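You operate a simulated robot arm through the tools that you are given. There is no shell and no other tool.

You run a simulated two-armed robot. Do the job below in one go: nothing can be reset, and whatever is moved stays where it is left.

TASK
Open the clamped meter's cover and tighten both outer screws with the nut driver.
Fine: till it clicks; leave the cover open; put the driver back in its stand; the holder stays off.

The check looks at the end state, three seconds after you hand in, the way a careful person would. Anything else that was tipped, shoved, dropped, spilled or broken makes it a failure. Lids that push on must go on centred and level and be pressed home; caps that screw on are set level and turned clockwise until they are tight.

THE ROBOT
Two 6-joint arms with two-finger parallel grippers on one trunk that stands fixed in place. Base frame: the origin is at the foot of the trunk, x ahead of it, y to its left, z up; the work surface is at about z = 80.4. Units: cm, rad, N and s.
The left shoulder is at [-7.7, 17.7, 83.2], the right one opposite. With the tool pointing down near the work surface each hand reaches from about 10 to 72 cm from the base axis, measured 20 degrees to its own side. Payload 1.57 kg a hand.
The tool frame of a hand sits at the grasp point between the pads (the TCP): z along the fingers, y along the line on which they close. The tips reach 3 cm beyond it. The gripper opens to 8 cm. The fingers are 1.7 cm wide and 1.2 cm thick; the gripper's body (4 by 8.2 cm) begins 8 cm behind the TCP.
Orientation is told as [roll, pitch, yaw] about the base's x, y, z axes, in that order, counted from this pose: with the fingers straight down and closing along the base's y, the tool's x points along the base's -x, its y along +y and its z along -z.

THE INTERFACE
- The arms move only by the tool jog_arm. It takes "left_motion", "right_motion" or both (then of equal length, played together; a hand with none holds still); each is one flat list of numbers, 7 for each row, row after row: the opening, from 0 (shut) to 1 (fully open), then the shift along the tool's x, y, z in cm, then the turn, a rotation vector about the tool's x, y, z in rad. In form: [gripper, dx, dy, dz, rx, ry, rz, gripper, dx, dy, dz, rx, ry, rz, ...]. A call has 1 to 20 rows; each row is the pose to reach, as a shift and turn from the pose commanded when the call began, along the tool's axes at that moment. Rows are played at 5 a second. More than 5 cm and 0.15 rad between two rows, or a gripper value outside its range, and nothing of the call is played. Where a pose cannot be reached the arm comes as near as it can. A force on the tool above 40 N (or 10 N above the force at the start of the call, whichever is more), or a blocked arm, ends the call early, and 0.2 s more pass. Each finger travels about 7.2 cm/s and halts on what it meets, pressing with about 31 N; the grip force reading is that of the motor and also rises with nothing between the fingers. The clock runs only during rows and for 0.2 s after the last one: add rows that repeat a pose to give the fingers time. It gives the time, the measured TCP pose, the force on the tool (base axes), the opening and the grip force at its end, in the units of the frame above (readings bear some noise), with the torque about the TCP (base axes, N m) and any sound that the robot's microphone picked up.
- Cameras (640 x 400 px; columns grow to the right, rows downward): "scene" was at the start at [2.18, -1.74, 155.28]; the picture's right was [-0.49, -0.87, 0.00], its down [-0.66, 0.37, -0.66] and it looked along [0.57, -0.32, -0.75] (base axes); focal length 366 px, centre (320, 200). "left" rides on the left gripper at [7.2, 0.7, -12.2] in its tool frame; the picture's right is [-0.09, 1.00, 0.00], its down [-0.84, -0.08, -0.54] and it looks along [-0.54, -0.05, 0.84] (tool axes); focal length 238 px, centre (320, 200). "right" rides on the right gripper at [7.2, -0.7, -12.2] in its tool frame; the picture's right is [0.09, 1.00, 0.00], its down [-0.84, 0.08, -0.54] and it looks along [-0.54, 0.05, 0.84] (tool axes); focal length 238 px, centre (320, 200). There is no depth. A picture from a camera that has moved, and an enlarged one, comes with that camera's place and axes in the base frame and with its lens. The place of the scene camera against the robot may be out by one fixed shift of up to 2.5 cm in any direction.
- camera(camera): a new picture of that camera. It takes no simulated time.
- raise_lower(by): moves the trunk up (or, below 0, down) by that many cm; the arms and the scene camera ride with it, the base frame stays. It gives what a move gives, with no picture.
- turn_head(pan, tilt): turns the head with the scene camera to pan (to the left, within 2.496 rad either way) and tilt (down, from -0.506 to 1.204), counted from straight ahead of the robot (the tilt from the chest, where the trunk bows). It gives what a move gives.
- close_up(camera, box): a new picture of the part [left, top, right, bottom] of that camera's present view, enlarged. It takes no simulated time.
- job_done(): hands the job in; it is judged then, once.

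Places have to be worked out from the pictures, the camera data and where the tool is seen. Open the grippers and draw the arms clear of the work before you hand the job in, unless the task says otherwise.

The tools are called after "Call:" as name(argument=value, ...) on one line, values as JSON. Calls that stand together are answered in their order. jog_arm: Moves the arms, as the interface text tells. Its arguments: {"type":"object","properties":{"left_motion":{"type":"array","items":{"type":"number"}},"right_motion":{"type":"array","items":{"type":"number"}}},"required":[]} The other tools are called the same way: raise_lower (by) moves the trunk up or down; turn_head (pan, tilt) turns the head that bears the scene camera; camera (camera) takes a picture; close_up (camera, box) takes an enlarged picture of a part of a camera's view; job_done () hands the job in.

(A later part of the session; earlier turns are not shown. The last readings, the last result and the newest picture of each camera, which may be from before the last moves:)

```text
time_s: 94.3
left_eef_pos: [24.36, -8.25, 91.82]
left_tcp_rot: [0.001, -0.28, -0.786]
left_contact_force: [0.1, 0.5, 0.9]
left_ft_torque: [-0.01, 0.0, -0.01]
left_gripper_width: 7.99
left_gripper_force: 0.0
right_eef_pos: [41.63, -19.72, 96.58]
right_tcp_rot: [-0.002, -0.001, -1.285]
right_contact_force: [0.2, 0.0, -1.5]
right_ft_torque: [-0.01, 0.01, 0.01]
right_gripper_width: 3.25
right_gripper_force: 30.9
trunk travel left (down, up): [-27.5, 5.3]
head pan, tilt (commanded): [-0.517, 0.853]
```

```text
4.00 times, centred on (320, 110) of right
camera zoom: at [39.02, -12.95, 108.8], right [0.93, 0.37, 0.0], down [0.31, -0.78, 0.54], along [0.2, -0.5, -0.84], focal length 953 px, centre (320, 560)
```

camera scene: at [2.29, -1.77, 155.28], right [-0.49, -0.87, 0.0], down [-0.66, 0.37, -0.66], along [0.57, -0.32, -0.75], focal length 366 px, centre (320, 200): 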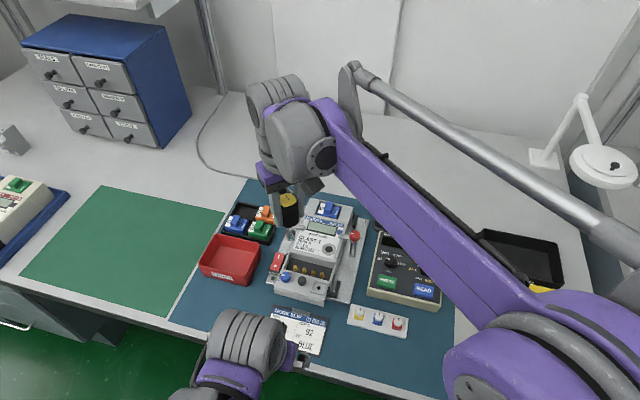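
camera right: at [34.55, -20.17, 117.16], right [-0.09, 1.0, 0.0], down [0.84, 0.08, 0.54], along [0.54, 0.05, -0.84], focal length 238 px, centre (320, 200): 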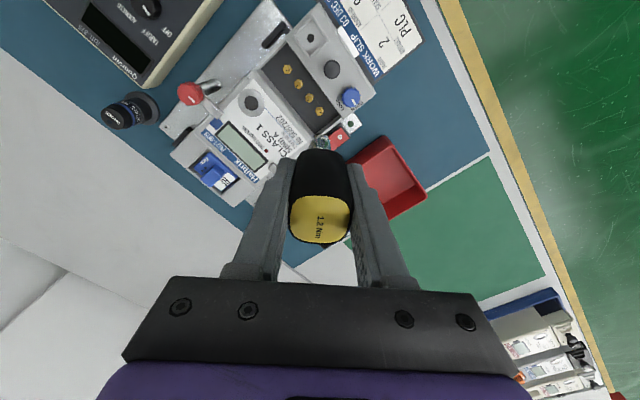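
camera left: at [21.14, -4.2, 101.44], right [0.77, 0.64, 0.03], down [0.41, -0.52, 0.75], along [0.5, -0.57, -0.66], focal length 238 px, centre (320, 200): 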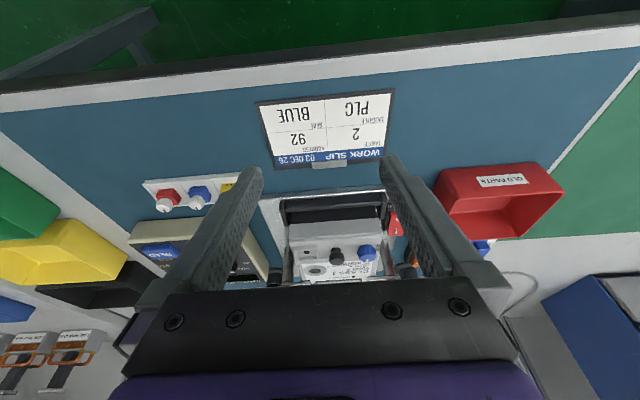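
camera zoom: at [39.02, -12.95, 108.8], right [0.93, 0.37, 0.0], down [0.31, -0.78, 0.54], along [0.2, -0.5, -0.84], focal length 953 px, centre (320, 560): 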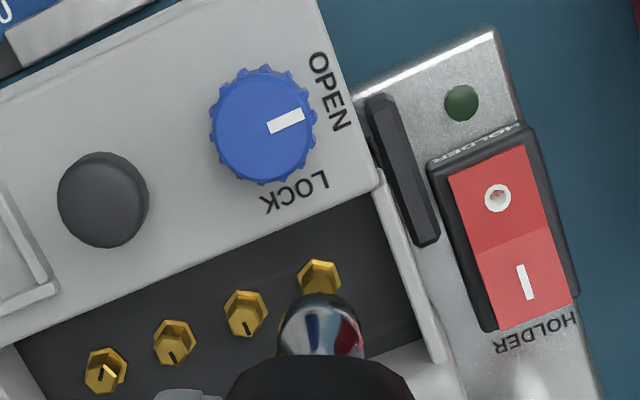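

S4's mark has turned about 150° and now lines up with the two inner (tight) screws, so it stopped turning when the driver reached 1.2 Nm. To be sure of the click, I re-seat straight down (same hex phase) and turn on further clockwise.

Call:
jog_arm(right_motion=[0.3, 0, 0, 1.5, 0, 0, 0, 0.3, 0, 0, 2.3, 0, 0, 0, 0.3, 0, 0, 2.8, 0, 0, 0, 0.3, 0, 0, 3.2, 0, 0, 0, 0.3, 0, 0, 3.5, 0, 0, 0, 0.3, 0, 0, 3.5, 0, 0, 0])

```text
time_s: 95.3
left_eef_pos: [24.22, -8.23, 91.74]
left_tcp_rot: [0.002, -0.281, -0.785]
left_contact_force: [-0.3, -0.9, 1.0]
left_ft_torque: [-0.03, 0.02, 0.03]
left_gripper_width: 8.0
left_gripper_force: 0.1
right_eef_pos: [41.59, -19.73, 93.9]
right_tcp_rot: [-0.001, -0.003, -1.284]
right_contact_force: [-3.2, 1.0, 29.8]
right_ft_torque: [0.17, 0.28, 0.01]
right_gripper_width: 3.14
right_gripper_force: 31.2
trunk travel left (down, up): [-27.5, 5.3]
head pan, tilt (commanded): [-0.517, 0.853]
stopped in row 4 (right hand): the force on the tool passed its limit at 43 N (the readings are from after the stop); the commanded pose is now the measured one
```

It landed on top of the head: the handle re-squared in the fingers, shifting the hex phase by ~4°. I ease up, turn back 0.07 rad and lower again gently.

Call:
jog_arm(right_motion=[0.34, 0, 0, -0.3, 0, 0, 0, 0.34, 0, 0, -0.3, 0, 0, -0.07, 0.34, 0, 0, -0.1, 0, 0, -0.07, 0.34, 0, 0, 0.0, 0, 0, -0.07])

```text
time_s: 96.3
left_eef_pos: [24.27, -8.13, 91.87]
left_tcp_rot: [0.003, -0.28, -0.785]
left_contact_force: [0.3, 0.2, -0.2]
left_ft_torque: [0.0, -0.02, -0.04]
left_gripper_width: 8.01
left_gripper_force: 0.1
right_eef_pos: [41.5, -19.91, 93.97]
right_tcp_rot: [0.001, -0.006, -1.213]
right_contact_force: [4.7, -3.1, 37.5]
right_ft_torque: [-0.04, -0.41, -0.02]
right_gripper_width: 3.16
right_gripper_force: 30.9
trunk travel left (down, up): [-27.5, 5.3]
head pan, tilt (commanded): [-0.517, 0.853]
```

Not aligned. I lighten the press and sweep slowly clockwise to find the hex.

Call:
jog_arm(right_motion=[0.34, 0, 0, -0.13, 0, 0, 0, 0.34, 0, 0, -0.13, 0, 0, 0.05, 0.34, 0, 0, -0.13, 0, 0, 0.1, 0.34, 0, 0, -0.13, 0, 0, 0.15])

```text
time_s: 97.3
left_eef_pos: [24.15, -8.18, 91.81]
left_tcp_rot: [0.002, -0.279, -0.785]
left_contact_force: [0.9, 0.3, 0.6]
left_ft_torque: [-0.02, -0.02, 0.0]
left_gripper_width: 8.0
left_gripper_force: 0.2
right_eef_pos: [41.53, -19.68, 93.94]
right_tcp_rot: [0.0, -0.002, -1.365]
right_contact_force: [-0.4, -2.6, 30.3]
right_ft_torque: [-0.09, 0.04, 0.05]
right_gripper_width: 3.15
right_gripper_force: 30.7
trunk travel left (down, up): [-27.5, 5.3]
head pan, tilt (commanded): [-0.517, 0.853]
```

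The contact sits on the +y side of the rim, so the socket needs a small shift. I lift 0.3, move 0.12 cm toward +y and lower again.

Call:
jog_arm(right_motion=[0.34, 0, 0, -0.3, 0, 0, 0, 0.34, 0.12, 0.02, -0.3, 0, 0, 0, 0.34, 0.12, 0.02, -0.15, 0, 0, 0, 0.34, 0.12, 0.02, 0.0, 0, 0, 0])

```text
time_s: 98.3
left_eef_pos: [24.32, -8.25, 91.75]
left_tcp_rot: [0.001, -0.281, -0.786]
left_contact_force: [-0.3, 0.8, -0.3]
left_ft_torque: [0.01, 0.01, -0.01]
left_gripper_width: 8.02
left_gripper_force: 0.1
right_eef_pos: [41.67, -19.72, 93.79]
right_tcp_rot: [0.001, -0.004, -1.366]
right_contact_force: [-0.2, 0.0, -0.9]
right_ft_torque: [-0.01, 0.02, -0.01]
right_gripper_width: 3.13
right_gripper_force: 31.3
trunk travel left (down, up): [-27.5, 5.3]
head pan, tilt (commanded): [-0.517, 0.853]
```

It dropped onto the hex (no force at 93.8). I lower to about z=93.05 and then turn clockwise again.

Call:
jog_arm(right_motion=[0.34, 0, 0, 0.25, 0, 0, 0, 0.34, 0, 0, 0.5, 0, 0, 0, 0.34, 0, 0, 0.7, 0, 0, 0, 0.34, 0, 0, 0.7, 0, 0, 0.1, 0.34, 0, 0, 0.7, 0, 0, 0.2, 0.34, 0, 0, 0.7, 0, 0, 0.3])

```text
time_s: 99.7
left_eef_pos: [24.34, -8.2, 91.78]
left_tcp_rot: [0.001, -0.278, -0.786]
left_contact_force: [1.0, -0.4, -0.6]
left_ft_torque: [0.0, -0.02, 0.03]
left_gripper_width: 8.0
left_gripper_force: 0.0
right_eef_pos: [41.71, -19.65, 93.07]
right_tcp_rot: [0.0, -0.002, -1.665]
right_contact_force: [0.4, -0.3, -2.0]
right_ft_torque: [0.01, 0.0, 1.15]
right_gripper_width: 3.16
right_gripper_force: 31.5
trunk travel left (down, up): [-27.5, 5.3]
head pan, tilt (commanded): [-0.517, 0.853]
```

The screw resists immediately (1.15 Nm within 0.3 rad), confirming it is tight. I continue to make the clutch let go and listen.

Call:
jog_arm(right_motion=[0.3, 0, 0, 0, 0, 0, 0.06, 0.3, 0, 0, 0, 0, 0, 0.12, 0.3, 0, 0, 0, 0, 0, 0.2, 0.3, 0, 0, 0, 0, 0, 0.28, 0.3, 0, 0, 0, 0, 0, 0.36])

```text
time_s: 100.9
left_eef_pos: [24.29, -8.3, 91.67]
left_tcp_rot: [0.001, -0.278, -0.785]
left_contact_force: [0.7, -0.4, 0.4]
left_ft_torque: [0.01, 0.0, 0.01]
left_gripper_width: 8.01
left_gripper_force: 0.1
right_eef_pos: [41.65, -19.62, 93.23]
right_tcp_rot: [0.002, -0.002, -2.027]
right_contact_force: [-0.1, -0.4, -1.0]
right_ft_torque: [-0.03, -0.02, 1.18]
right_gripper_width: 3.18
right_gripper_force: 30.9
trunk travel left (down, up): [-27.5, 5.3]
head pan, tilt (commanded): [-0.517, 0.853]
```

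Call:
close_up(camera="right", box=[240, 90, 400, 250])

Call:
close_up(camera="scene", box=[264, 205, 354, 295])

```text
2.50 times, centred on (320, 170) of right
camera zoom: at [44.26, -12.88, 105.38], right [0.93, -0.35, 0.0], down [-0.3, -0.78, 0.54], along [-0.19, -0.51, -0.84], focal length 596 px, centre (320, 275)
```

zoom: 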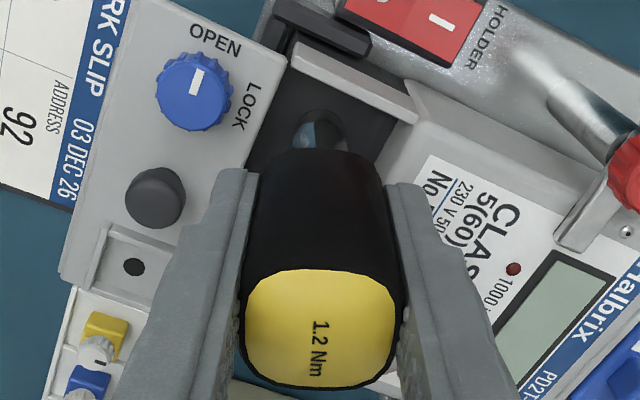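

```text
4.44 times, centred on (309, 250) of scene
camera zoom: at [2.19, -1.74, 155.28], right [-0.49, -0.87, 0.0], down [-0.66, 0.37, -0.66], along [0.57, -0.32, -0.75], focal length 1624 px, centre (369, -22)
```

zoom: 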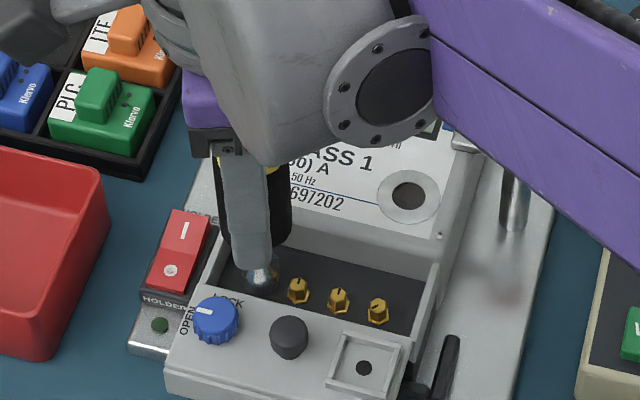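

The handle is still turning with the hand at a steady 1.18 Nm. I turn on to about yaw -2.6 and listen for the clutch detent.

Call:
jog_arm(right_motion=[0.28, 0, 0, 0.03, 0, 0, 0.12, 0.28, 0, 0, 0.06, 0, 0, 0.24, 0.28, 0, 0, 0.06, 0, 0, 0.36, 0.28, 0, 0, 0.06, 0, 0, 0.48, 0.28, 0, 0, 0.06, 0, 0, 0.58])

```text
time_s: 102.1
left_eef_pos: [24.23, -8.29, 91.74]
left_tcp_rot: [0.001, -0.279, -0.786]
left_contact_force: [-0.6, 0.4, 0.2]
left_ft_torque: [-0.01, -0.01, 0.01]
left_gripper_width: 8.02
left_gripper_force: 0.1
right_eef_pos: [41.63, -19.76, 93.09]
right_tcp_rot: [0.002, 0.0, -2.606]
right_contact_force: [-0.1, 0.3, -1.0]
right_ft_torque: [-0.02, 0.03, 1.18]
right_gripper_width: 3.19
right_gripper_force: 30.8
trunk travel left (down, up): [-27.5, 5.3]
head pan, tilt (commanded): [-0.517, 0.853]
```

No sound. I relax the torque and lift again to see whether S4 moved during this stroke.

Call:
jog_arm(right_motion=[0.3, 0, 0, 0, 0, 0, -0.14, 0.3, 0, 0, 0, 0, 0, -0.27, 0.3, 0, 0, -0.6, 0, 0, -0.27, 0.3, 0, 0, -1.2, 0, 0, -0.27, 0.3, 0, 0, -2.2, 0, 0, -0.27, 0.3, 0, 0, -3.5, 0, 0, -0.27, 0.3, 0, 0, -3.5, 0, 0, -0.27])

Call:
close_up(camera="scene", box=[285, 250, 325, 285])

Call:
close_up(camera="right", box=[270, 70, 370, 160])

```text
time_s: 103.7
left_eef_pos: [24.5, -8.34, 91.74]
left_tcp_rot: [0.001, -0.279, -0.784]
left_contact_force: [0.2, 0.3, 0.2]
left_ft_torque: [0.04, 0.01, 0.02]
left_gripper_width: 8.0
left_gripper_force: 0.0
right_eef_pos: [41.67, -19.65, 96.71]
right_tcp_rot: [0.002, -0.001, -2.332]
right_contact_force: [-0.3, -1.1, -1.1]
right_ft_torque: [0.02, -0.03, 0.0]
right_gripper_width: 3.19
right_gripper_force: 30.6
trunk travel left (down, up): [-27.5, 5.3]
head pan, tilt (commanded): [-0.517, 0.853]
```

```text
11.43 times, centred on (305, 268) of scene
camera zoom: at [2.2, -1.74, 155.28], right [-0.49, -0.87, 0.0], down [-0.66, 0.37, -0.66], along [0.57, -0.32, -0.75], focal length 4177 px, centre (491, -571)
```

zoom: 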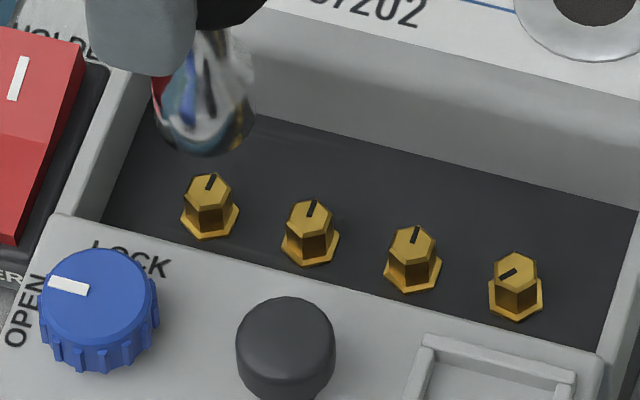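

```text
4.44 times, centred on (320, 115) of right
camera zoom: at [46.16, -13.97, 108.83], right [0.78, -0.62, 0.0], down [-0.52, -0.66, 0.54], along [-0.34, -0.43, -0.84], focal length 1059 px, centre (320, 578)
```

zoom: 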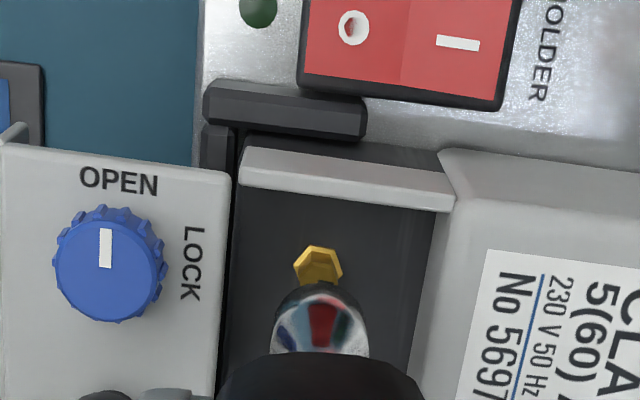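

S4's mark is now aligned with (slightly past) the inner screws, so S4 is home at the driver's 1.2 Nm limit. I raise, move over to S1 at about (37.29,-23.92) and unwind the wrist counter-clockwise on the way.

Call:
jog_arm(right_motion=[0.34, 0, 0, -2, 0, 0, -0.14, 0.34, 0, 0, -4, 0, 0, -0.28, 0.34, -1, -0.04, -5, 0, 0, -0.42, 0.34, -2, -0.08, -5, 0, 0, -0.56, 0.34, -3, -0.12, -5, 0, 0, -0.7, 0.34, -4, -0.16, -5, 0, 0, -0.84, 0.34, -5, -0.2, -5, 0, 0, -0.98, 0.34, -6.03, -0.23, -5, 0, 0, -1.12, 0.34, -6.03, -0.23, -5, 0, 0, -1.26, 0.34, -6.03, -0.23, -5, 0, 0, -1.4, 0.34, -6.03, -0.23, -5, 0, 0, -1.54, 0.34, -6.03, -0.23, -5, 0, 0, -1.68, 0.34, -6.03, -0.23, -5, 0, 0, -1.82, 0.34, -6.03, -0.23, -5, 0, 0, -1.96, 0.34, -6.03, -0.23, -5, 0, 0, -2.1, 0.34, -6.03, -0.23, -5, 0, 0, -2.24, 0.34, -6.03, -0.23, -5, 0, 0, -2.33])

Call:
close_up(camera="right", box=[270, 60, 370, 160])

Call:
camera(camera="scene")

```text
time_s: 107.3
left_eef_pos: [24.17, -8.25, 91.91]
left_tcp_rot: [-0.002, -0.279, -0.785]
left_contact_force: [-0.1, -0.4, -0.1]
left_ft_torque: [0.04, 0.0, -0.02]
left_gripper_width: 8.0
left_gripper_force: 0.1
right_eef_pos: [37.33, -23.94, 101.61]
right_tcp_rot: [-0.003, 0.0, -0.001]
right_contact_force: [-0.1, 0.2, -0.3]
right_ft_torque: [0.01, 0.05, 0.0]
right_gripper_width: 3.15
right_gripper_force: 30.8
trunk travel left (down, up): [-27.5, 5.3]
head pan, tilt (commanded): [-0.517, 0.853]
```

```text
4.00 times, centred on (320, 110) of right
camera zoom: at [30.18, -24.46, 113.86], right [-0.09, 1.0, 0.0], down [0.84, 0.08, 0.54], along [0.54, 0.05, -0.84], focal length 953 px, centre (320, 560)
```

zoom: 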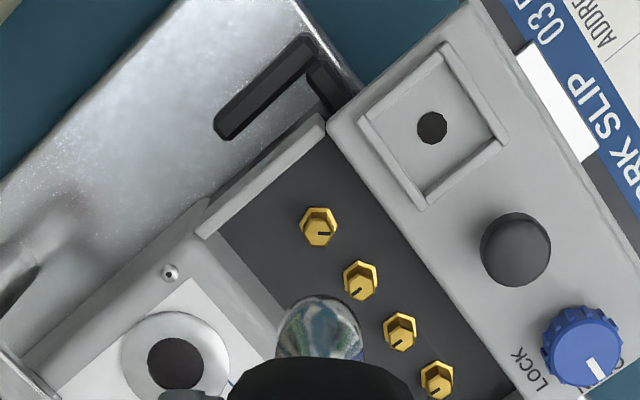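

```text
taken
camera scene: at [2.19, -1.74, 155.28], right [-0.49, -0.87, 0.0], down [-0.66, 0.37, -0.66], along [0.57, -0.32, -0.75], focal length 366 px, centre (320, 200)
```

scene: 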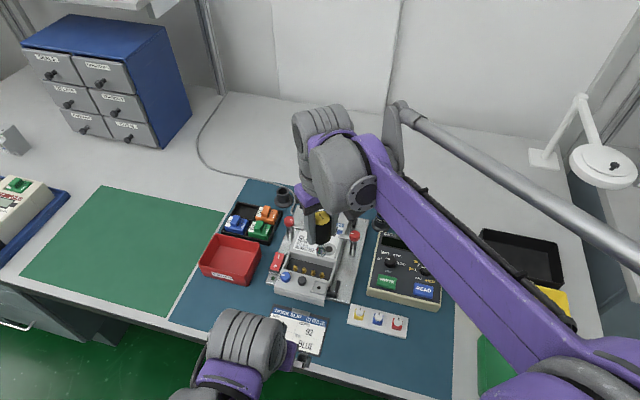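

I zoom tightly on S1 and the socket to measure the lateral (base y) offset at yaw 0.

Call:
close_up(camera="right", box=[295, 90, 345, 150])

```text
6.67 times, centred on (320, 120) of right
camera zoom: at [30.18, -24.46, 113.86], right [-0.09, 1.0, 0.0], down [0.84, 0.08, 0.54], along [0.54, 0.05, -0.84], focal length 1589 px, centre (320, 733)
```

zoom: 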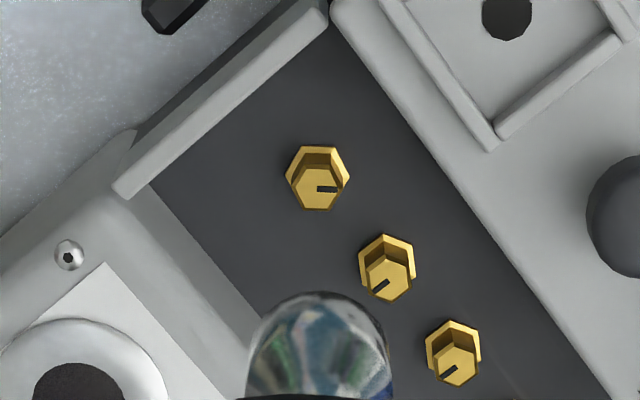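

At yaw 0 S1 is only about 0.05 cm off in y. I turn to yaw 1.57 and check the x direction.

Call:
jog_arm(right_motion=[0.34, 0, 0, 0, 0, 0, -0.145, 0.34, 0, 0, 0, 0, 0, -0.29, 0.34, 0, 0, 0, 0, 0, -0.435, 0.34, 0, 0, 0, 0, 0, -0.58, 0.34, 0, 0, 0, 0, 0, -0.725, 0.34, 0, 0, 0, 0, 0, -0.87, 0.34, 0, 0, 0, 0, 0, -1.015, 0.34, 0, 0, 0, 0, 0, -1.16, 0.34, 0, 0, 0, 0, 0, -1.305, 0.34, 0, 0, 0, 0, 0, -1.45, 0.34, 0, 0, 0, 0, 0, -1.57])

Call:
close_up(camera="right", box=[295, 90, 345, 150])

```text
time_s: 109.7
left_eef_pos: [24.41, -8.32, 91.72]
left_tcp_rot: [0.0, -0.28, -0.784]
left_contact_force: [-0.4, 0.0, 0.9]
left_ft_torque: [-0.01, 0.0, 0.02]
left_gripper_width: 8.03
left_gripper_force: 0.0
right_eef_pos: [37.28, -24.02, 101.49]
right_tcp_rot: [-0.002, 0.003, 1.568]
right_contact_force: [0.7, 0.5, -0.6]
right_ft_torque: [0.01, -0.01, 0.03]
right_gripper_width: 3.16
right_gripper_force: 30.8
trunk travel left (down, up): [-27.5, 5.3]
head pan, tilt (commanded): [-0.517, 0.853]
```

```text
6.67 times, centred on (320, 120) of right
camera zoom: at [38.02, -31.01, 113.85], right [-1.0, -0.09, 0.0], down [-0.08, 0.84, 0.54], along [-0.05, 0.54, -0.84], focal length 1589 px, centre (320, 733)
```

zoom: 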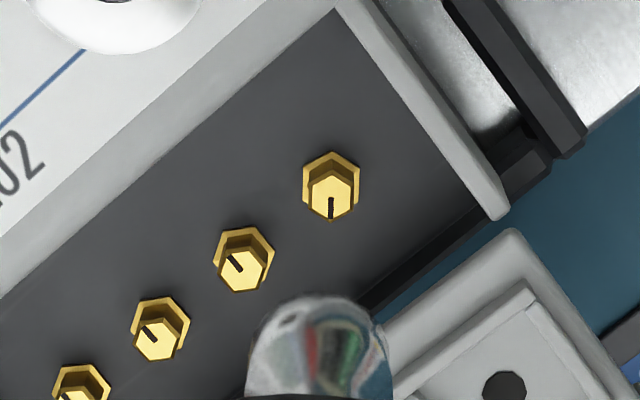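

S1 is about 0.2 cm toward -x; combining views it lies near (37.10,-24.05). I shift there and turn to yaw 2.6, then check again.

Call:
jog_arm(right_motion=[0.34, 0.06, 0.1, 0, 0, 0, -0.13, 0.34, 0.11, 0.19, 0, 0, 0, -0.26, 0.34, 0.11, 0.19, 0, 0, 0, -0.39, 0.34, 0.11, 0.19, 0, 0, 0, -0.52, 0.34, 0.11, 0.19, 0, 0, 0, -0.65, 0.34, 0.11, 0.19, 0, 0, 0, -0.78, 0.34, 0.11, 0.19, 0, 0, 0, -0.91, 0.34, 0.11, 0.19, 0, 0, 0, -1.03])

Call:
close_up(camera="right", box=[295, 90, 345, 150])

Call:
close_up(camera="scene", box=[285, 235, 345, 290])

```text
time_s: 111.5
left_eef_pos: [24.29, -8.25, 91.74]
left_tcp_rot: [-0.001, -0.279, -0.785]
left_contact_force: [-0.5, -0.2, -0.5]
left_ft_torque: [-0.02, 0.01, -0.04]
left_gripper_width: 7.97
left_gripper_force: 0.0
right_eef_pos: [37.19, -23.91, 101.57]
right_tcp_rot: [0.002, 0.0, 2.599]
right_contact_force: [-0.1, 1.1, -1.8]
right_ft_torque: [0.02, -0.01, 0.0]
right_gripper_width: 3.16
right_gripper_force: 31.5
trunk travel left (down, up): [-27.5, 5.3]
head pan, tilt (commanded): [-0.517, 0.853]
```

```text
6.67 times, centred on (320, 120) of right
camera zoom: at [43.68, -27.08, 113.82], right [-0.44, -0.9, 0.0], down [-0.76, 0.37, 0.54], along [-0.49, 0.23, -0.84], focal length 1589 px, centre (320, 733)
```

zoom: 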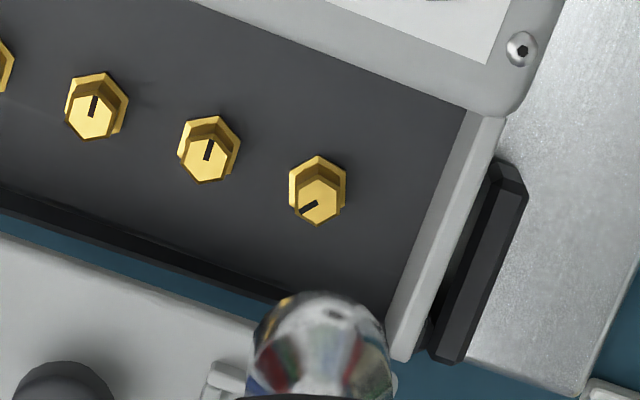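

```text
7.27 times, centred on (315, 262) of scene
camera zoom: at [2.19, -1.74, 155.28], right [-0.49, -0.87, 0.0], down [-0.66, 0.37, -0.66], along [0.57, -0.32, -0.75], focal length 2658 px, centre (356, -254)
```

zoom: 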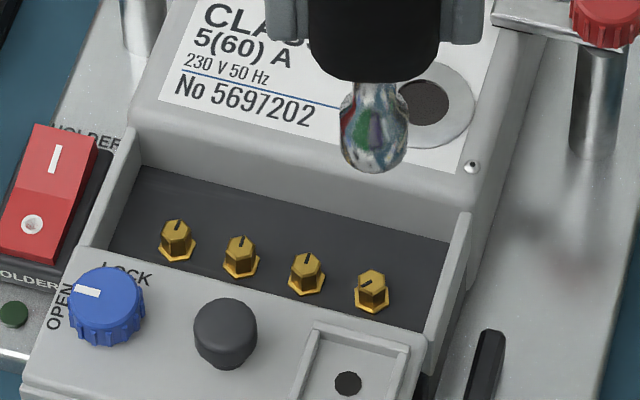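

Aligned within ~0.03 cm across this view. I lower to just above the head, then gently touch.

Call:
jog_arm(right_motion=[0.34, 0, 0, 3, 0, 0, 0, 0.34, 0, 0, 5.5, 0, 0, 0, 0.34, 0, 0, 6.8, 0, 0, 0, 0.34, 0, 0, 7.2, 0, 0, 0, 0.34, 0, 0, 7.4, 0, 0, 0, 0.34, 0, 0, 7.55, 0, 0, 0])

Call:
close_up(camera="right", box=[280, 90, 370, 150])

Call:
close_up(camera="scene", box=[285, 245, 345, 290])

```text
time_s: 112.9
left_eef_pos: [24.45, -8.39, 91.77]
left_tcp_rot: [0.001, -0.279, -0.785]
left_contact_force: [0.3, -1.0, 0.0]
left_ft_torque: [0.0, -0.02, -0.01]
left_gripper_width: 8.01
left_gripper_force: 0.0
right_eef_pos: [37.03, -23.95, 94.09]
right_tcp_rot: [0.002, 0.002, 2.596]
right_contact_force: [-0.4, -0.5, -1.1]
right_ft_torque: [-0.01, -0.01, -0.02]
right_gripper_width: 3.13
right_gripper_force: 31.6
trunk travel left (down, up): [-27.5, 5.3]
head pan, tilt (commanded): [-0.517, 0.853]
```

```text
6.67 times, centred on (325, 120) of right
camera zoom: at [43.68, -27.09, 106.27], right [-0.44, -0.9, 0.0], down [-0.76, 0.37, 0.54], along [-0.49, 0.24, -0.84], focal length 1589 px, centre (287, 733)
```

zoom: 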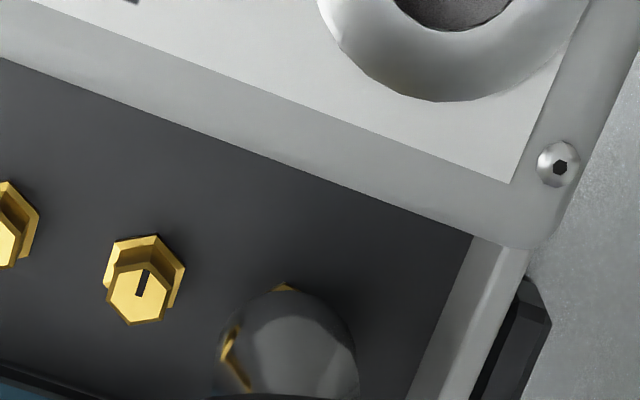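

```text
8.89 times, centred on (315, 268) of scene
camera zoom: at [2.19, -1.74, 155.28], right [-0.49, -0.87, 0.0], down [-0.66, 0.37, -0.66], along [0.57, -0.32, -0.75], focal length 3249 px, centre (364, -400)
```

zoom: 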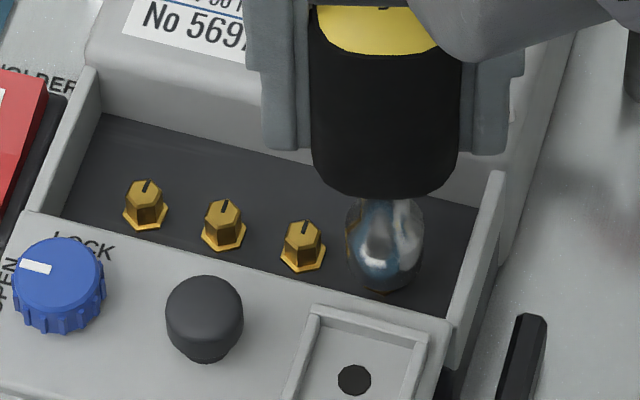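

No contact yet at 94.1. I continue down in small steps.

Call:
jog_arm(right_motion=[0.34, 0, 0, 0.08, 0, 0, 0, 0.34, 0, 0, 0.16, 0, 0, 0, 0.34, 0, 0, 0.24, 0, 0, 0])

```text
time_s: 113.7
left_eef_pos: [24.33, -8.24, 91.73]
left_tcp_rot: [0.001, -0.279, -0.786]
left_contact_force: [-0.1, -0.1, 0.5]
left_ft_torque: [-0.02, -0.01, 0.0]
left_gripper_width: 7.99
left_gripper_force: 0.1
right_eef_pos: [37.11, -24.08, 93.78]
right_tcp_rot: [0.003, 0.002, 2.596]
right_contact_force: [1.0, -1.0, -1.6]
right_ft_torque: [0.02, 0.0, -0.01]
right_gripper_width: 3.16
right_gripper_force: 30.9
trunk travel left (down, up): [-27.5, 5.3]
head pan, tilt (commanded): [-0.517, 0.853]
```

It went over the hex without contact. I keep lowering to seat.

Call:
jog_arm(right_motion=[0.34, 0, 0, 0.15, 0, 0, 0, 0.34, 0, 0, 0.3, 0, 0, 0, 0.34, 0, 0, 0.45, 0, 0, 0, 0.34, 0, 0, 0.6, 0, 0, 0, 0.34, 0, 0, 0.68, 0, 0, 0])

Call:
close_up(camera="scene", box=[285, 245, 345, 290])

```text
time_s: 114.9
left_eef_pos: [24.41, -8.24, 91.82]
left_tcp_rot: [0.0, -0.278, -0.786]
left_contact_force: [-0.1, 0.3, -0.3]
left_ft_torque: [0.0, -0.02, -0.01]
left_gripper_width: 8.04
left_gripper_force: 0.0
right_eef_pos: [37.08, -23.99, 93.18]
right_tcp_rot: [0.001, 0.002, 2.596]
right_contact_force: [-0.5, -0.3, -1.7]
right_ft_torque: [-0.01, 0.03, 0.01]
right_gripper_width: 3.15
right_gripper_force: 31.1
trunk travel left (down, up): [-27.5, 5.3]
head pan, tilt (commanded): [-0.517, 0.853]
```

```text
8.89 times, centred on (315, 268) of scene
camera zoom: at [2.19, -1.74, 155.28], right [-0.49, -0.87, 0.0], down [-0.66, 0.37, -0.66], along [0.57, -0.32, -0.75], focal length 3249 px, centre (364, -400)
```

zoom: 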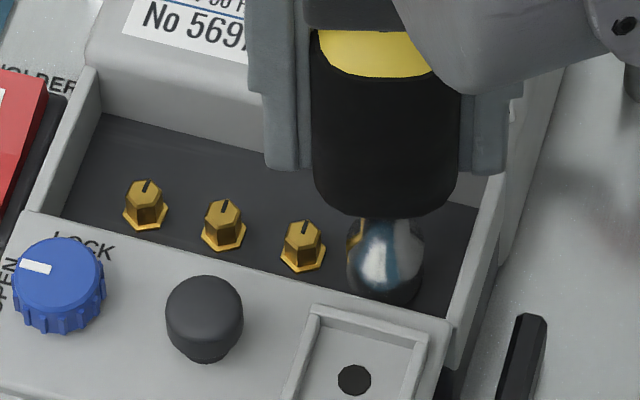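

S1 is engaged. I turn clockwise 1.5 rad.

Call:
jog_arm(right_motion=[0.34, 0, 0, 0.05, 0, 0, 0.14, 0.34, 0, 0, 0.05, 0, 0, 0.28, 0.34, 0, 0, 0.05, 0, 0, 0.42, 0.34, 0, 0, 0.05, 0, 0, 0.56, 0.34, 0, 0, 0.05, 0, 0, 0.7, 0.34, 0, 0, 0.05, 0, 0, 0.84, 0.34, 0, 0, 0.05, 0, 0, 0.98, 0.34, 0, 0, 0.05, 0, 0, 1.12, 0.34, 0, 0, 0.05, 0, 0, 1.26, 0.34, 0, 0, 0.05, 0, 0, 1.4])

```text
time_s: 117.1
left_eef_pos: [24.41, -8.3, 91.88]
left_tcp_rot: [-0.001, -0.28, -0.785]
left_contact_force: [0.7, 0.2, -0.4]
left_ft_torque: [0.01, -0.01, 0.01]
left_gripper_width: 8.01
left_gripper_force: 0.0
right_eef_pos: [37.15, -24.05, 93.16]
right_tcp_rot: [-0.002, 0.001, 1.191]
right_contact_force: [0.5, 0.2, -2.3]
right_ft_torque: [0.0, 0.02, -0.05]
right_gripper_width: 3.14
right_gripper_force: 31.8
trunk travel left (down, up): [-27.5, 5.3]
head pan, tilt (commanded): [-0.517, 0.853]
```

No resistance yet, as with S4 at this stage. I continue.

Call:
jog_arm(right_motion=[0.34, 0, 0, 0, 0, 0, 0.14, 0.34, 0, 0, 0, 0, 0, 0.28, 0.34, 0, 0, 0, 0, 0, 0.42, 0.34, 0, 0, 0, 0, 0, 0.56, 0.34, 0, 0, 0, 0, 0, 0.7, 0.34, 0, 0, 0, 0, 0, 0.84, 0.34, 0, 0, 0, 0, 0, 0.98])

```text
time_s: 118.7
left_eef_pos: [24.27, -8.35, 91.68]
left_tcp_rot: [0.0, -0.279, -0.786]
left_contact_force: [0.9, 0.2, -0.6]
left_ft_torque: [0.02, -0.06, -0.05]
left_gripper_width: 7.98
left_gripper_force: 0.1
right_eef_pos: [37.16, -23.95, 93.15]
right_tcp_rot: [-0.002, 0.0, 0.214]
right_contact_force: [0.3, 0.2, -1.4]
right_ft_torque: [0.02, 0.04, 0.77]
right_gripper_width: 3.16
right_gripper_force: 30.9
trunk travel left (down, up): [-27.5, 5.3]
head pan, tilt (commanded): [-0.517, 0.853]
```

Torque 0.77 Nm at yaw 0.21, the same as S4. I continue at a brisker rate (0.14 rad per row) to let it snap through.

Call:
jog_arm(right_motion=[0.3, 0, 0, 0, 0, 0, 0.14, 0.3, 0, 0, 0, 0, 0, 0.28, 0.3, 0, 0, 0, 0, 0, 0.42, 0.3, 0, 0, 0, 0, 0, 0.56, 0.3, 0, 0, 0, 0, 0, 0.7])

```text
time_s: 119.9
left_eef_pos: [24.4, -8.28, 91.84]
left_tcp_rot: [0.0, -0.279, -0.785]
left_contact_force: [0.5, -0.6, -0.6]
left_ft_torque: [0.0, -0.02, -0.03]
left_gripper_width: 7.97
left_gripper_force: 0.0
right_eef_pos: [37.13, -24.09, 93.14]
right_tcp_rot: [-0.001, -0.001, -0.486]
right_contact_force: [0.9, -0.1, -2.3]
right_ft_torque: [0.02, 0.02, 1.24]
right_gripper_width: 3.15
right_gripper_force: 30.6
trunk travel left (down, up): [-27.5, 5.3]
head pan, tilt (commanded): [-0.517, 0.853]
```

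Torque 1.24 Nm, no sound yet. I continue.

Call:
jog_arm(right_motion=[0.3, 0, 0, 0, 0, 0, 0.14, 0.3, 0, 0, 0, 0, 0, 0.28, 0.3, 0, 0, 0, 0, 0, 0.42, 0.3, 0, 0, 0, 0, 0, 0.56])

Call:
close_up(camera="right", box=[240, 90, 400, 250])

```text
time_s: 120.9
left_eef_pos: [24.32, -8.3, 91.91]
left_tcp_rot: [0.0, -0.279, -0.785]
left_contact_force: [0.1, 0.7, -0.3]
left_ft_torque: [-0.01, 0.0, -0.03]
left_gripper_width: 8.02
left_gripper_force: 0.0
right_eef_pos: [37.21, -24.0, 93.08]
right_tcp_rot: [-0.001, -0.002, -1.044]
right_contact_force: [0.0, 0.3, -2.0]
right_ft_torque: [0.01, 0.03, 1.16]
right_gripper_width: 3.21
right_gripper_force: 31.6
trunk travel left (down, up): [-27.5, 5.3]
head pan, tilt (commanded): [-0.517, 0.853]
```

```text
2.50 times, centred on (320, 170) of right
camera zoom: at [33.02, -18.03, 105.31], right [0.82, 0.58, 0.0], down [0.49, -0.68, 0.54], along [0.31, -0.44, -0.84], focal length 596 px, centre (320, 275)
```

zoom: 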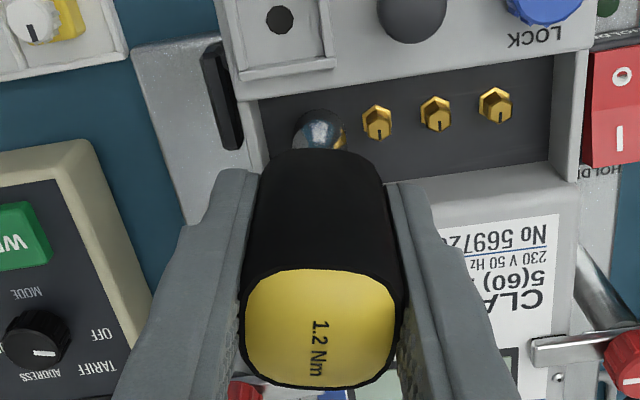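

Same plateau as S4. I keep turning in one long sweep toward yaw -2.6 at the full rate, in case the clutch has widely spaced detents.

Call:
jog_arm(right_motion=[0.28, 0, 0, 0, 0, 0, 0.15, 0.28, 0, 0, 0, 0, 0, 0.3, 0.28, 0, 0, 0, 0, 0, 0.45, 0.28, 0, 0, 0, 0, 0, 0.6, 0.28, 0, 0, 0, 0, 0, 0.75, 0.28, 0, 0, 0, 0, 0, 0.9, 0.28, 0, 0, 0, 0, 0, 1.05, 0.28, 0, 0, 0, 0, 0, 1.2, 0.28, 0, 0, 0, 0, 0, 1.35, 0.28, 0, 0, 0, 0, 0, 1.5])

Call:
close_up(camera="right", box=[240, 90, 400, 250])

Call:
close_up(camera="scene", box=[264, 205, 354, 295])

```text
time_s: 123.1
left_eef_pos: [24.39, -8.14, 91.97]
left_tcp_rot: [0.0, -0.278, -0.786]
left_contact_force: [0.0, -0.2, 0.0]
left_ft_torque: [-0.03, -0.02, 0.04]
left_gripper_width: 8.01
left_gripper_force: 0.0
right_eef_pos: [37.11, -23.97, 93.07]
right_tcp_rot: [0.0, -0.002, -2.545]
right_contact_force: [0.9, -0.2, -1.1]
right_ft_torque: [0.0, -0.01, 1.19]
right_gripper_width: 3.21
right_gripper_force: 30.6
trunk travel left (down, up): [-27.5, 5.3]
head pan, tilt (commanded): [-0.517, 0.853]
```

```text
2.50 times, centred on (320, 170) of right
camera zoom: at [42.76, -19.33, 105.32], right [0.64, -0.77, 0.0], down [-0.65, -0.53, 0.54], along [-0.42, -0.35, -0.84], focal length 596 px, centre (320, 275)
```

zoom: 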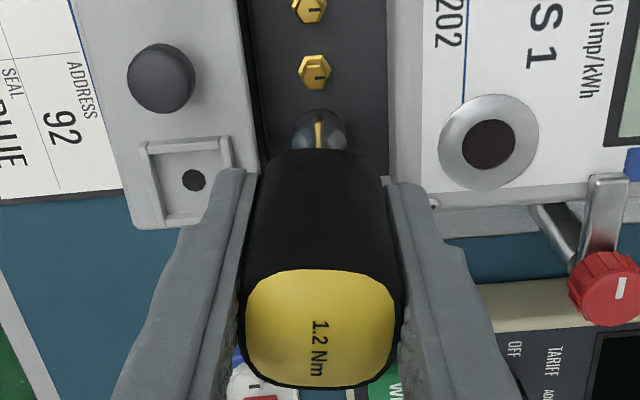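

```text
4.44 times, centred on (309, 250) of scene
camera zoom: at [2.19, -1.74, 155.28], right [-0.49, -0.87, 0.0], down [-0.66, 0.37, -0.66], along [0.57, -0.32, -0.75], focal length 1624 px, centre (369, -22)
```

zoom: 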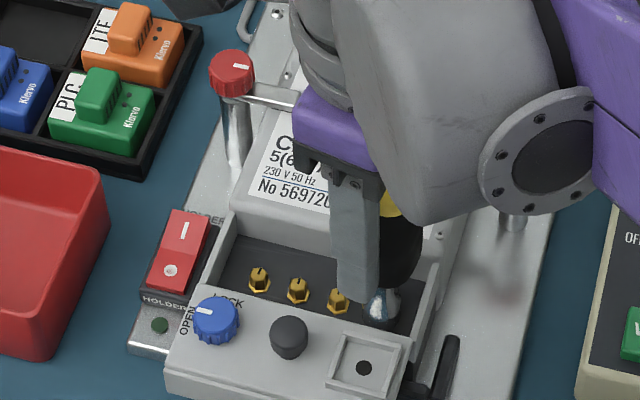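

The torque holds at 1.19 Nm through 1.5 rad with no slip of the handle in my fingers, so the driver's clutch is letting go at its set 1.2 Nm. I relax and lift to inspect S1's mark.

Call:
jog_arm(right_motion=[0.3, 0, 0, 0, 0, 0, -0.14, 0.3, 0, 0, 0, 0, 0, -0.27, 0.3, 0, 0, -0.6, 0, 0, -0.27, 0.3, 0, 0, -1.2, 0, 0, -0.27, 0.3, 0, 0, -2.2, 0, 0, -0.27, 0.3, 0, 0, -4, 0, 0, -0.27, 0.3, 0, 0, -5.5, 0, 0, -0.27, 0.3, 0, 0, -5.5, 0, 0, -0.27])

Call:
close_up(camera="scene", box=[290, 250, 335, 285])

```text
time_s: 124.9
left_eef_pos: [24.38, -8.38, 91.69]
left_tcp_rot: [0.001, -0.277, -0.785]
left_contact_force: [-0.2, -0.2, -0.4]
left_ft_torque: [0.0, -0.03, 0.02]
left_gripper_width: 7.99
left_gripper_force: 0.0
right_eef_pos: [37.08, -24.05, 98.67]
right_tcp_rot: [-0.001, -0.001, -2.274]
right_contact_force: [1.1, 0.2, -1.2]
right_ft_torque: [0.01, -0.01, 0.01]
right_gripper_width: 3.21
right_gripper_force: 30.9
trunk travel left (down, up): [-27.5, 5.3]
head pan, tilt (commanded): [-0.517, 0.853]
```

```text
11.43 times, centred on (312, 268) of scene
camera zoom: at [2.2, -1.75, 155.28], right [-0.49, -0.87, 0.0], down [-0.66, 0.37, -0.66], along [0.57, -0.32, -0.75], focal length 4177 px, centre (406, -571)
```

zoom: 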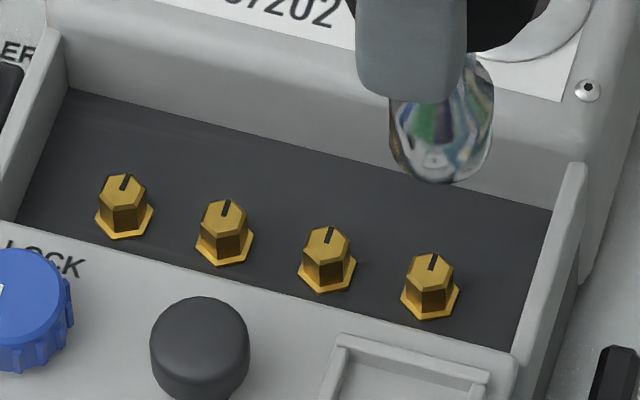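

All four marks now point the same way: both outer screws match the tight inner ones, at the driver's 1.2 Nm limit. Next I take the driver back: first raise clear and unwind the wrist to yaw 0 above the meter.

Call:
jog_arm(right_motion=[0.32, 0, 0, -2, 0, 0, -0.14, 0.32, 0, 0, -4, 0, 0, -0.28, 0.32, 0, 0, -6, 0, 0, -0.42, 0.32, 0, 0, -6.2, 0, 0, -0.56, 0.32, 0, 0, -6.2, 0, 0, -0.7, 0.32, 0, 0, -6.2, 0, 0, -0.84, 0.32, 0, 0, -6.2, 0, 0, -0.98, 0.32, 0, 0, -6.2, 0, 0, -1.12, 0.32, 0, 0, -6.2, 0, 0, -1.26, 0.32, 0, 0, -6.2, 0, 0, -1.4, 0.32, 0, 0, -6.2, 0, 0, -1.54, 0.32, 0, 0, -6.2, 0, 0, -1.68, 0.32, 0, 0, -6.2, 0, 0, -1.82, 0.32, 0, 0, -6.2, 0, 0, -1.96, 0.32, 0, 0, -6.2, 0, 0, -2.1, 0.32, 0, 0, -6.2, 0, 0, -2.22, 0.32, 0, 0, -6.2, 0, 0, -2.274])

Call:
close_up(camera="scene", box=[264, 205, 364, 310])

Call:
close_up(camera="right", box=[230, 60, 410, 250])

```text
time_s: 128.5
left_eef_pos: [24.34, -8.27, 91.89]
left_tcp_rot: [0.002, -0.279, -0.786]
left_contact_force: [0.3, 0.5, 0.1]
left_ft_torque: [0.0, 0.0, 0.0]
left_gripper_width: 8.0
left_gripper_force: 0.0
right_eef_pos: [37.05, -23.98, 104.77]
right_tcp_rot: [-0.002, 0.001, 0.001]
right_contact_force: [0.1, 0.3, -1.2]
right_ft_torque: [0.0, -0.01, 0.01]
right_gripper_width: 3.14
right_gripper_force: 30.9
trunk travel left (down, up): [-27.5, 5.3]
head pan, tilt (commanded): [-0.517, 0.853]
```

```text
3.81 times, centred on (314, 258) of scene
camera zoom: at [2.19, -1.74, 155.28], right [-0.49, -0.87, 0.0], down [-0.66, 0.37, -0.66], along [0.57, -0.32, -0.75], focal length 1392 px, centre (343, -19)
```

zoom: 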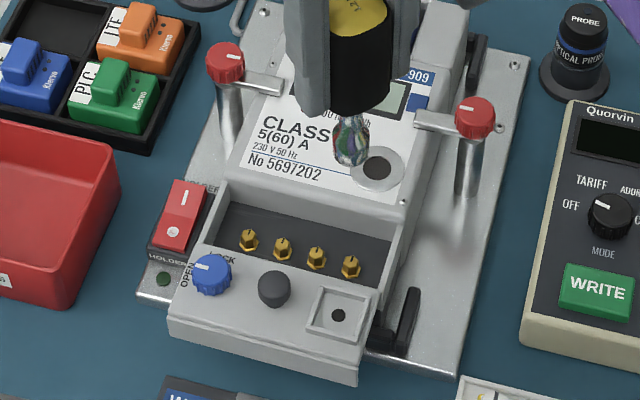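

```text
2.11 times, centred on (320, 155) of right
camera zoom: at [30.01, -24.6, 117.01], right [-0.09, 1.0, 0.0], down [0.84, 0.08, 0.54], along [0.54, 0.05, -0.84], focal length 502 px, centre (320, 295)
```

zoom: 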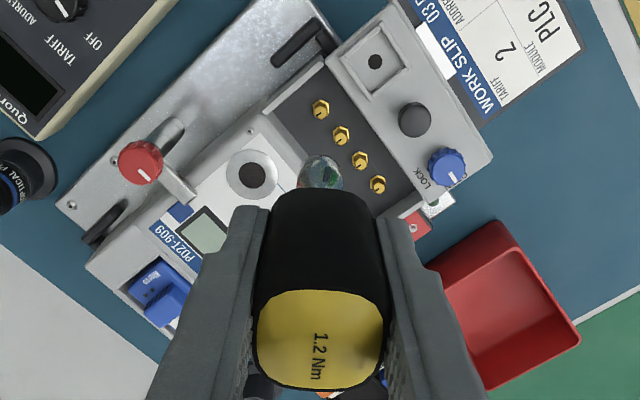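

Before parking the driver, I take one more careful look at the four screw marks from the hand camera.

Call:
close_up(camera="right", box=[305, 80, 355, 125])

Call:
close_up(camera="scene", box=[290, 255, 330, 285])

```text
8.89 times, centred on (330, 102) of right
camera zoom: at [30.01, -24.6, 117.01], right [-0.09, 1.0, 0.0], down [0.84, 0.08, 0.54], along [0.54, 0.05, -0.84], focal length 2119 px, centre (231, 1067)
```

zoom: 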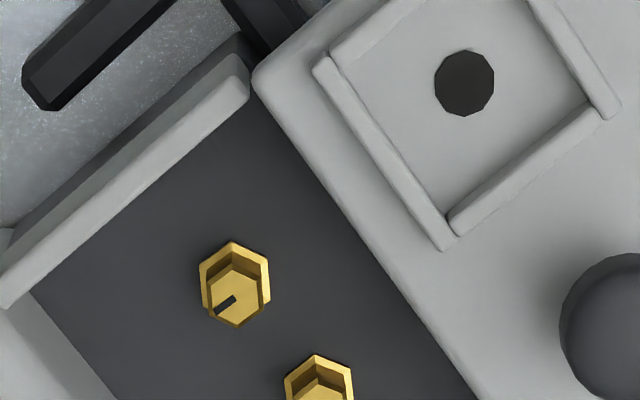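

```text
13.33 times, centred on (310, 270) of scene
camera zoom: at [2.19, -1.74, 155.28], right [-0.49, -0.87, 0.0], down [-0.66, 0.37, -0.66], along [0.57, -0.32, -0.75], focal length 4873 px, centre (453, -733)
```

zoom: 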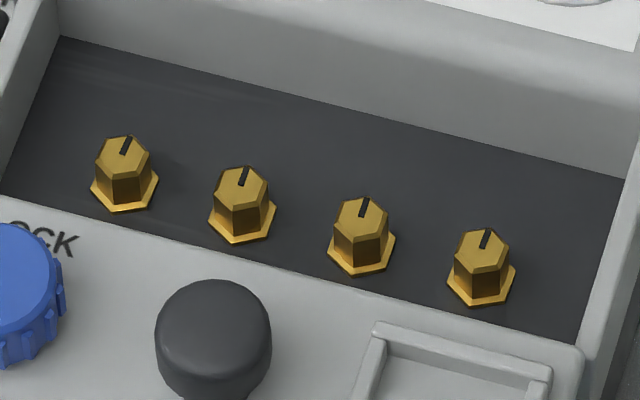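

The marks confirm S1 level with the inner screws and S4 a few degrees past. Since I never heard a click, I'll give S1 one more full-range stroke. First I unwind to yaw 2.6 above S1.

Call:
jog_arm(right_motion=[0.34, 0, 0, 0, 0, 0, -0.15, 0.34, 0, 0, 0, 0, 0, -0.3, 0.34, 0, 0, 0.5, 0, 0, -0.45, 0.34, 0, 0, 1, 0, 0, -0.6, 0.34, 0, 0, 1.5, 0, 0, -0.75, 0.34, 0, 0, 2, 0, 0, -0.9, 0.34, 0, 0, 2.5, 0, 0, -1.05, 0.34, 0, 0, 3, 0, 0, -1.2, 0.34, 0, 0, 3.5, 0, 0, -1.35, 0.34, 0, 0, 4, 0, 0, -1.5, 0.34, 0, 0, 4.5, 0, 0, -1.65, 0.34, 0, 0, 5, 0, 0, -1.8, 0.34, 0, 0, 5.5, 0, 0, -1.95, 0.34, 0, 0, 6, 0, 0, -2.1, 0.34, 0, 0, 6.5, 0, 0, -2.25, 0.34, 0, 0, 7, 0, 0, -2.4, 0.34, 0, 0, 7.5, 0, 0, -2.55, 0.34, 0, 0, 8, 0, 0, -2.6])

Call:
close_up(camera="right", box=[295, 90, 345, 150])

Call:
close_up(camera="scene", box=[285, 245, 345, 290])

```text
time_s: 132.3
left_eef_pos: [24.29, -8.27, 91.82]
left_tcp_rot: [0.0, -0.279, -0.785]
left_contact_force: [0.1, -0.1, -0.2]
left_ft_torque: [0.0, 0.0, -0.01]
left_gripper_width: 7.98
left_gripper_force: 0.1
right_eef_pos: [37.24, -23.95, 96.74]
right_tcp_rot: [0.003, 0.002, 2.6]
right_contact_force: [0.3, -0.5, -1.7]
right_ft_torque: [-0.04, -0.01, 0.01]
right_gripper_width: 3.16
right_gripper_force: 31.1
trunk travel left (down, up): [-27.5, 5.3]
head pan, tilt (commanded): [-0.517, 0.853]
```

```text
6.67 times, centred on (320, 120) of right
camera zoom: at [43.69, -27.03, 109.01], right [-0.43, -0.9, 0.0], down [-0.76, 0.37, 0.54], along [-0.49, 0.23, -0.84], focal length 1589 px, centre (320, 733)
```

zoom: 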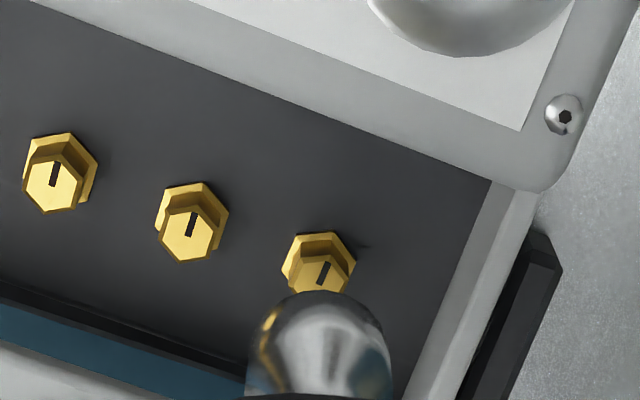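

```text
8.89 times, centred on (315, 268) of scene
camera zoom: at [2.2, -1.74, 155.28], right [-0.49, -0.87, 0.0], down [-0.66, 0.37, -0.66], along [0.57, -0.32, -0.75], focal length 3249 px, centre (364, -400)
```

zoom: 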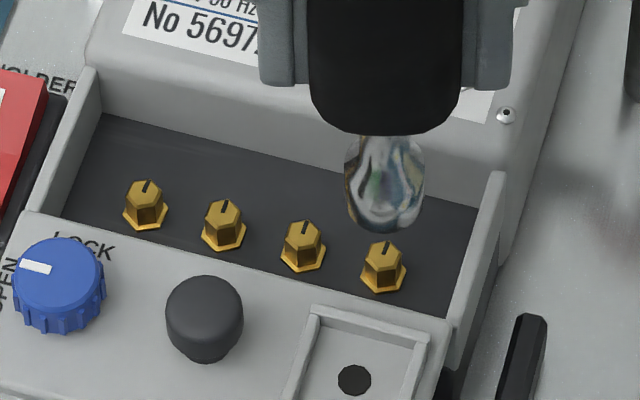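

S1 is still laterally aligned with the socket. I descend gently.

Call:
jog_arm(right_motion=[0.34, 0, 0, 1.2, 0, 0, 0, 0.34, 0, 0, 2.2, 0, 0, 0, 0.34, 0, 0, 2.5, 0, 0, 0, 0.34, 0, 0, 2.7, 0, 0, 0, 0.34, 0, 0, 2.85, 0, 0, 0])

```text
time_s: 133.5
left_eef_pos: [24.35, -8.38, 91.73]
left_tcp_rot: [0.001, -0.279, -0.786]
left_contact_force: [0.4, -0.2, -0.2]
left_ft_torque: [-0.01, 0.01, -0.01]
left_gripper_width: 8.05
left_gripper_force: 0.1
right_eef_pos: [37.02, -24.08, 94.01]
right_tcp_rot: [0.001, 0.0, 2.6]
right_contact_force: [-0.7, -0.3, -1.3]
right_ft_torque: [0.0, -0.03, -0.06]
right_gripper_width: 3.15
right_gripper_force: 31.0
trunk travel left (down, up): [-27.5, 5.3]
head pan, tilt (commanded): [-0.517, 0.853]
```

No contact at 94.0. I continue down to seat and start turning.

Call:
jog_arm(right_motion=[0.34, 0, 0, 0.15, 0, 0, 0, 0.34, 0, 0, 0.3, 0, 0, 0, 0.34, 0, 0, 0.45, 0, 0, 0, 0.34, 0, 0, 0.6, 0, 0, 0, 0.34, 0, 0, 0.75, 0, 0, 0, 0.34, 0, 0, 0.85, 0, 0, 0])

```text
time_s: 134.9
left_eef_pos: [24.43, -8.32, 91.77]
left_tcp_rot: [-0.001, -0.279, -0.785]
left_contact_force: [0.1, -0.5, -0.6]
left_ft_torque: [0.0, -0.03, 0.04]
left_gripper_width: 8.0
left_gripper_force: 0.1
right_eef_pos: [37.09, -24.03, 93.1]
right_tcp_rot: [0.002, 0.001, 2.601]
right_contact_force: [0.2, -0.1, -2.1]
right_ft_torque: [-0.01, 0.0, 0.0]
right_gripper_width: 3.17
right_gripper_force: 31.1
trunk travel left (down, up): [-27.5, 5.3]
head pan, tilt (commanded): [-0.517, 0.853]
```

Seated again. I turn clockwise in modest strokes and sample the torque.

Call:
jog_arm(right_motion=[0.3, 0, 0, 0, 0, 0, 0.1, 0.3, 0, 0, 0, 0, 0, 0.2, 0.3, 0, 0, 0, 0, 0, 0.3])

```text
time_s: 135.7
left_eef_pos: [24.35, -8.4, 91.71]
left_tcp_rot: [-0.001, -0.279, -0.786]
left_contact_force: [-0.3, -1.3, 0.6]
left_ft_torque: [0.0, 0.01, 0.02]
left_gripper_width: 7.99
left_gripper_force: 0.0
right_eef_pos: [37.13, -24.01, 93.13]
right_tcp_rot: [0.003, 0.001, 2.301]
right_contact_force: [0.0, -0.1, -1.7]
right_ft_torque: [0.01, -0.01, 1.12]
right_gripper_width: 3.17
right_gripper_force: 30.9
trunk travel left (down, up): [-27.5, 5.3]
head pan, tilt (commanded): [-0.517, 0.853]
```

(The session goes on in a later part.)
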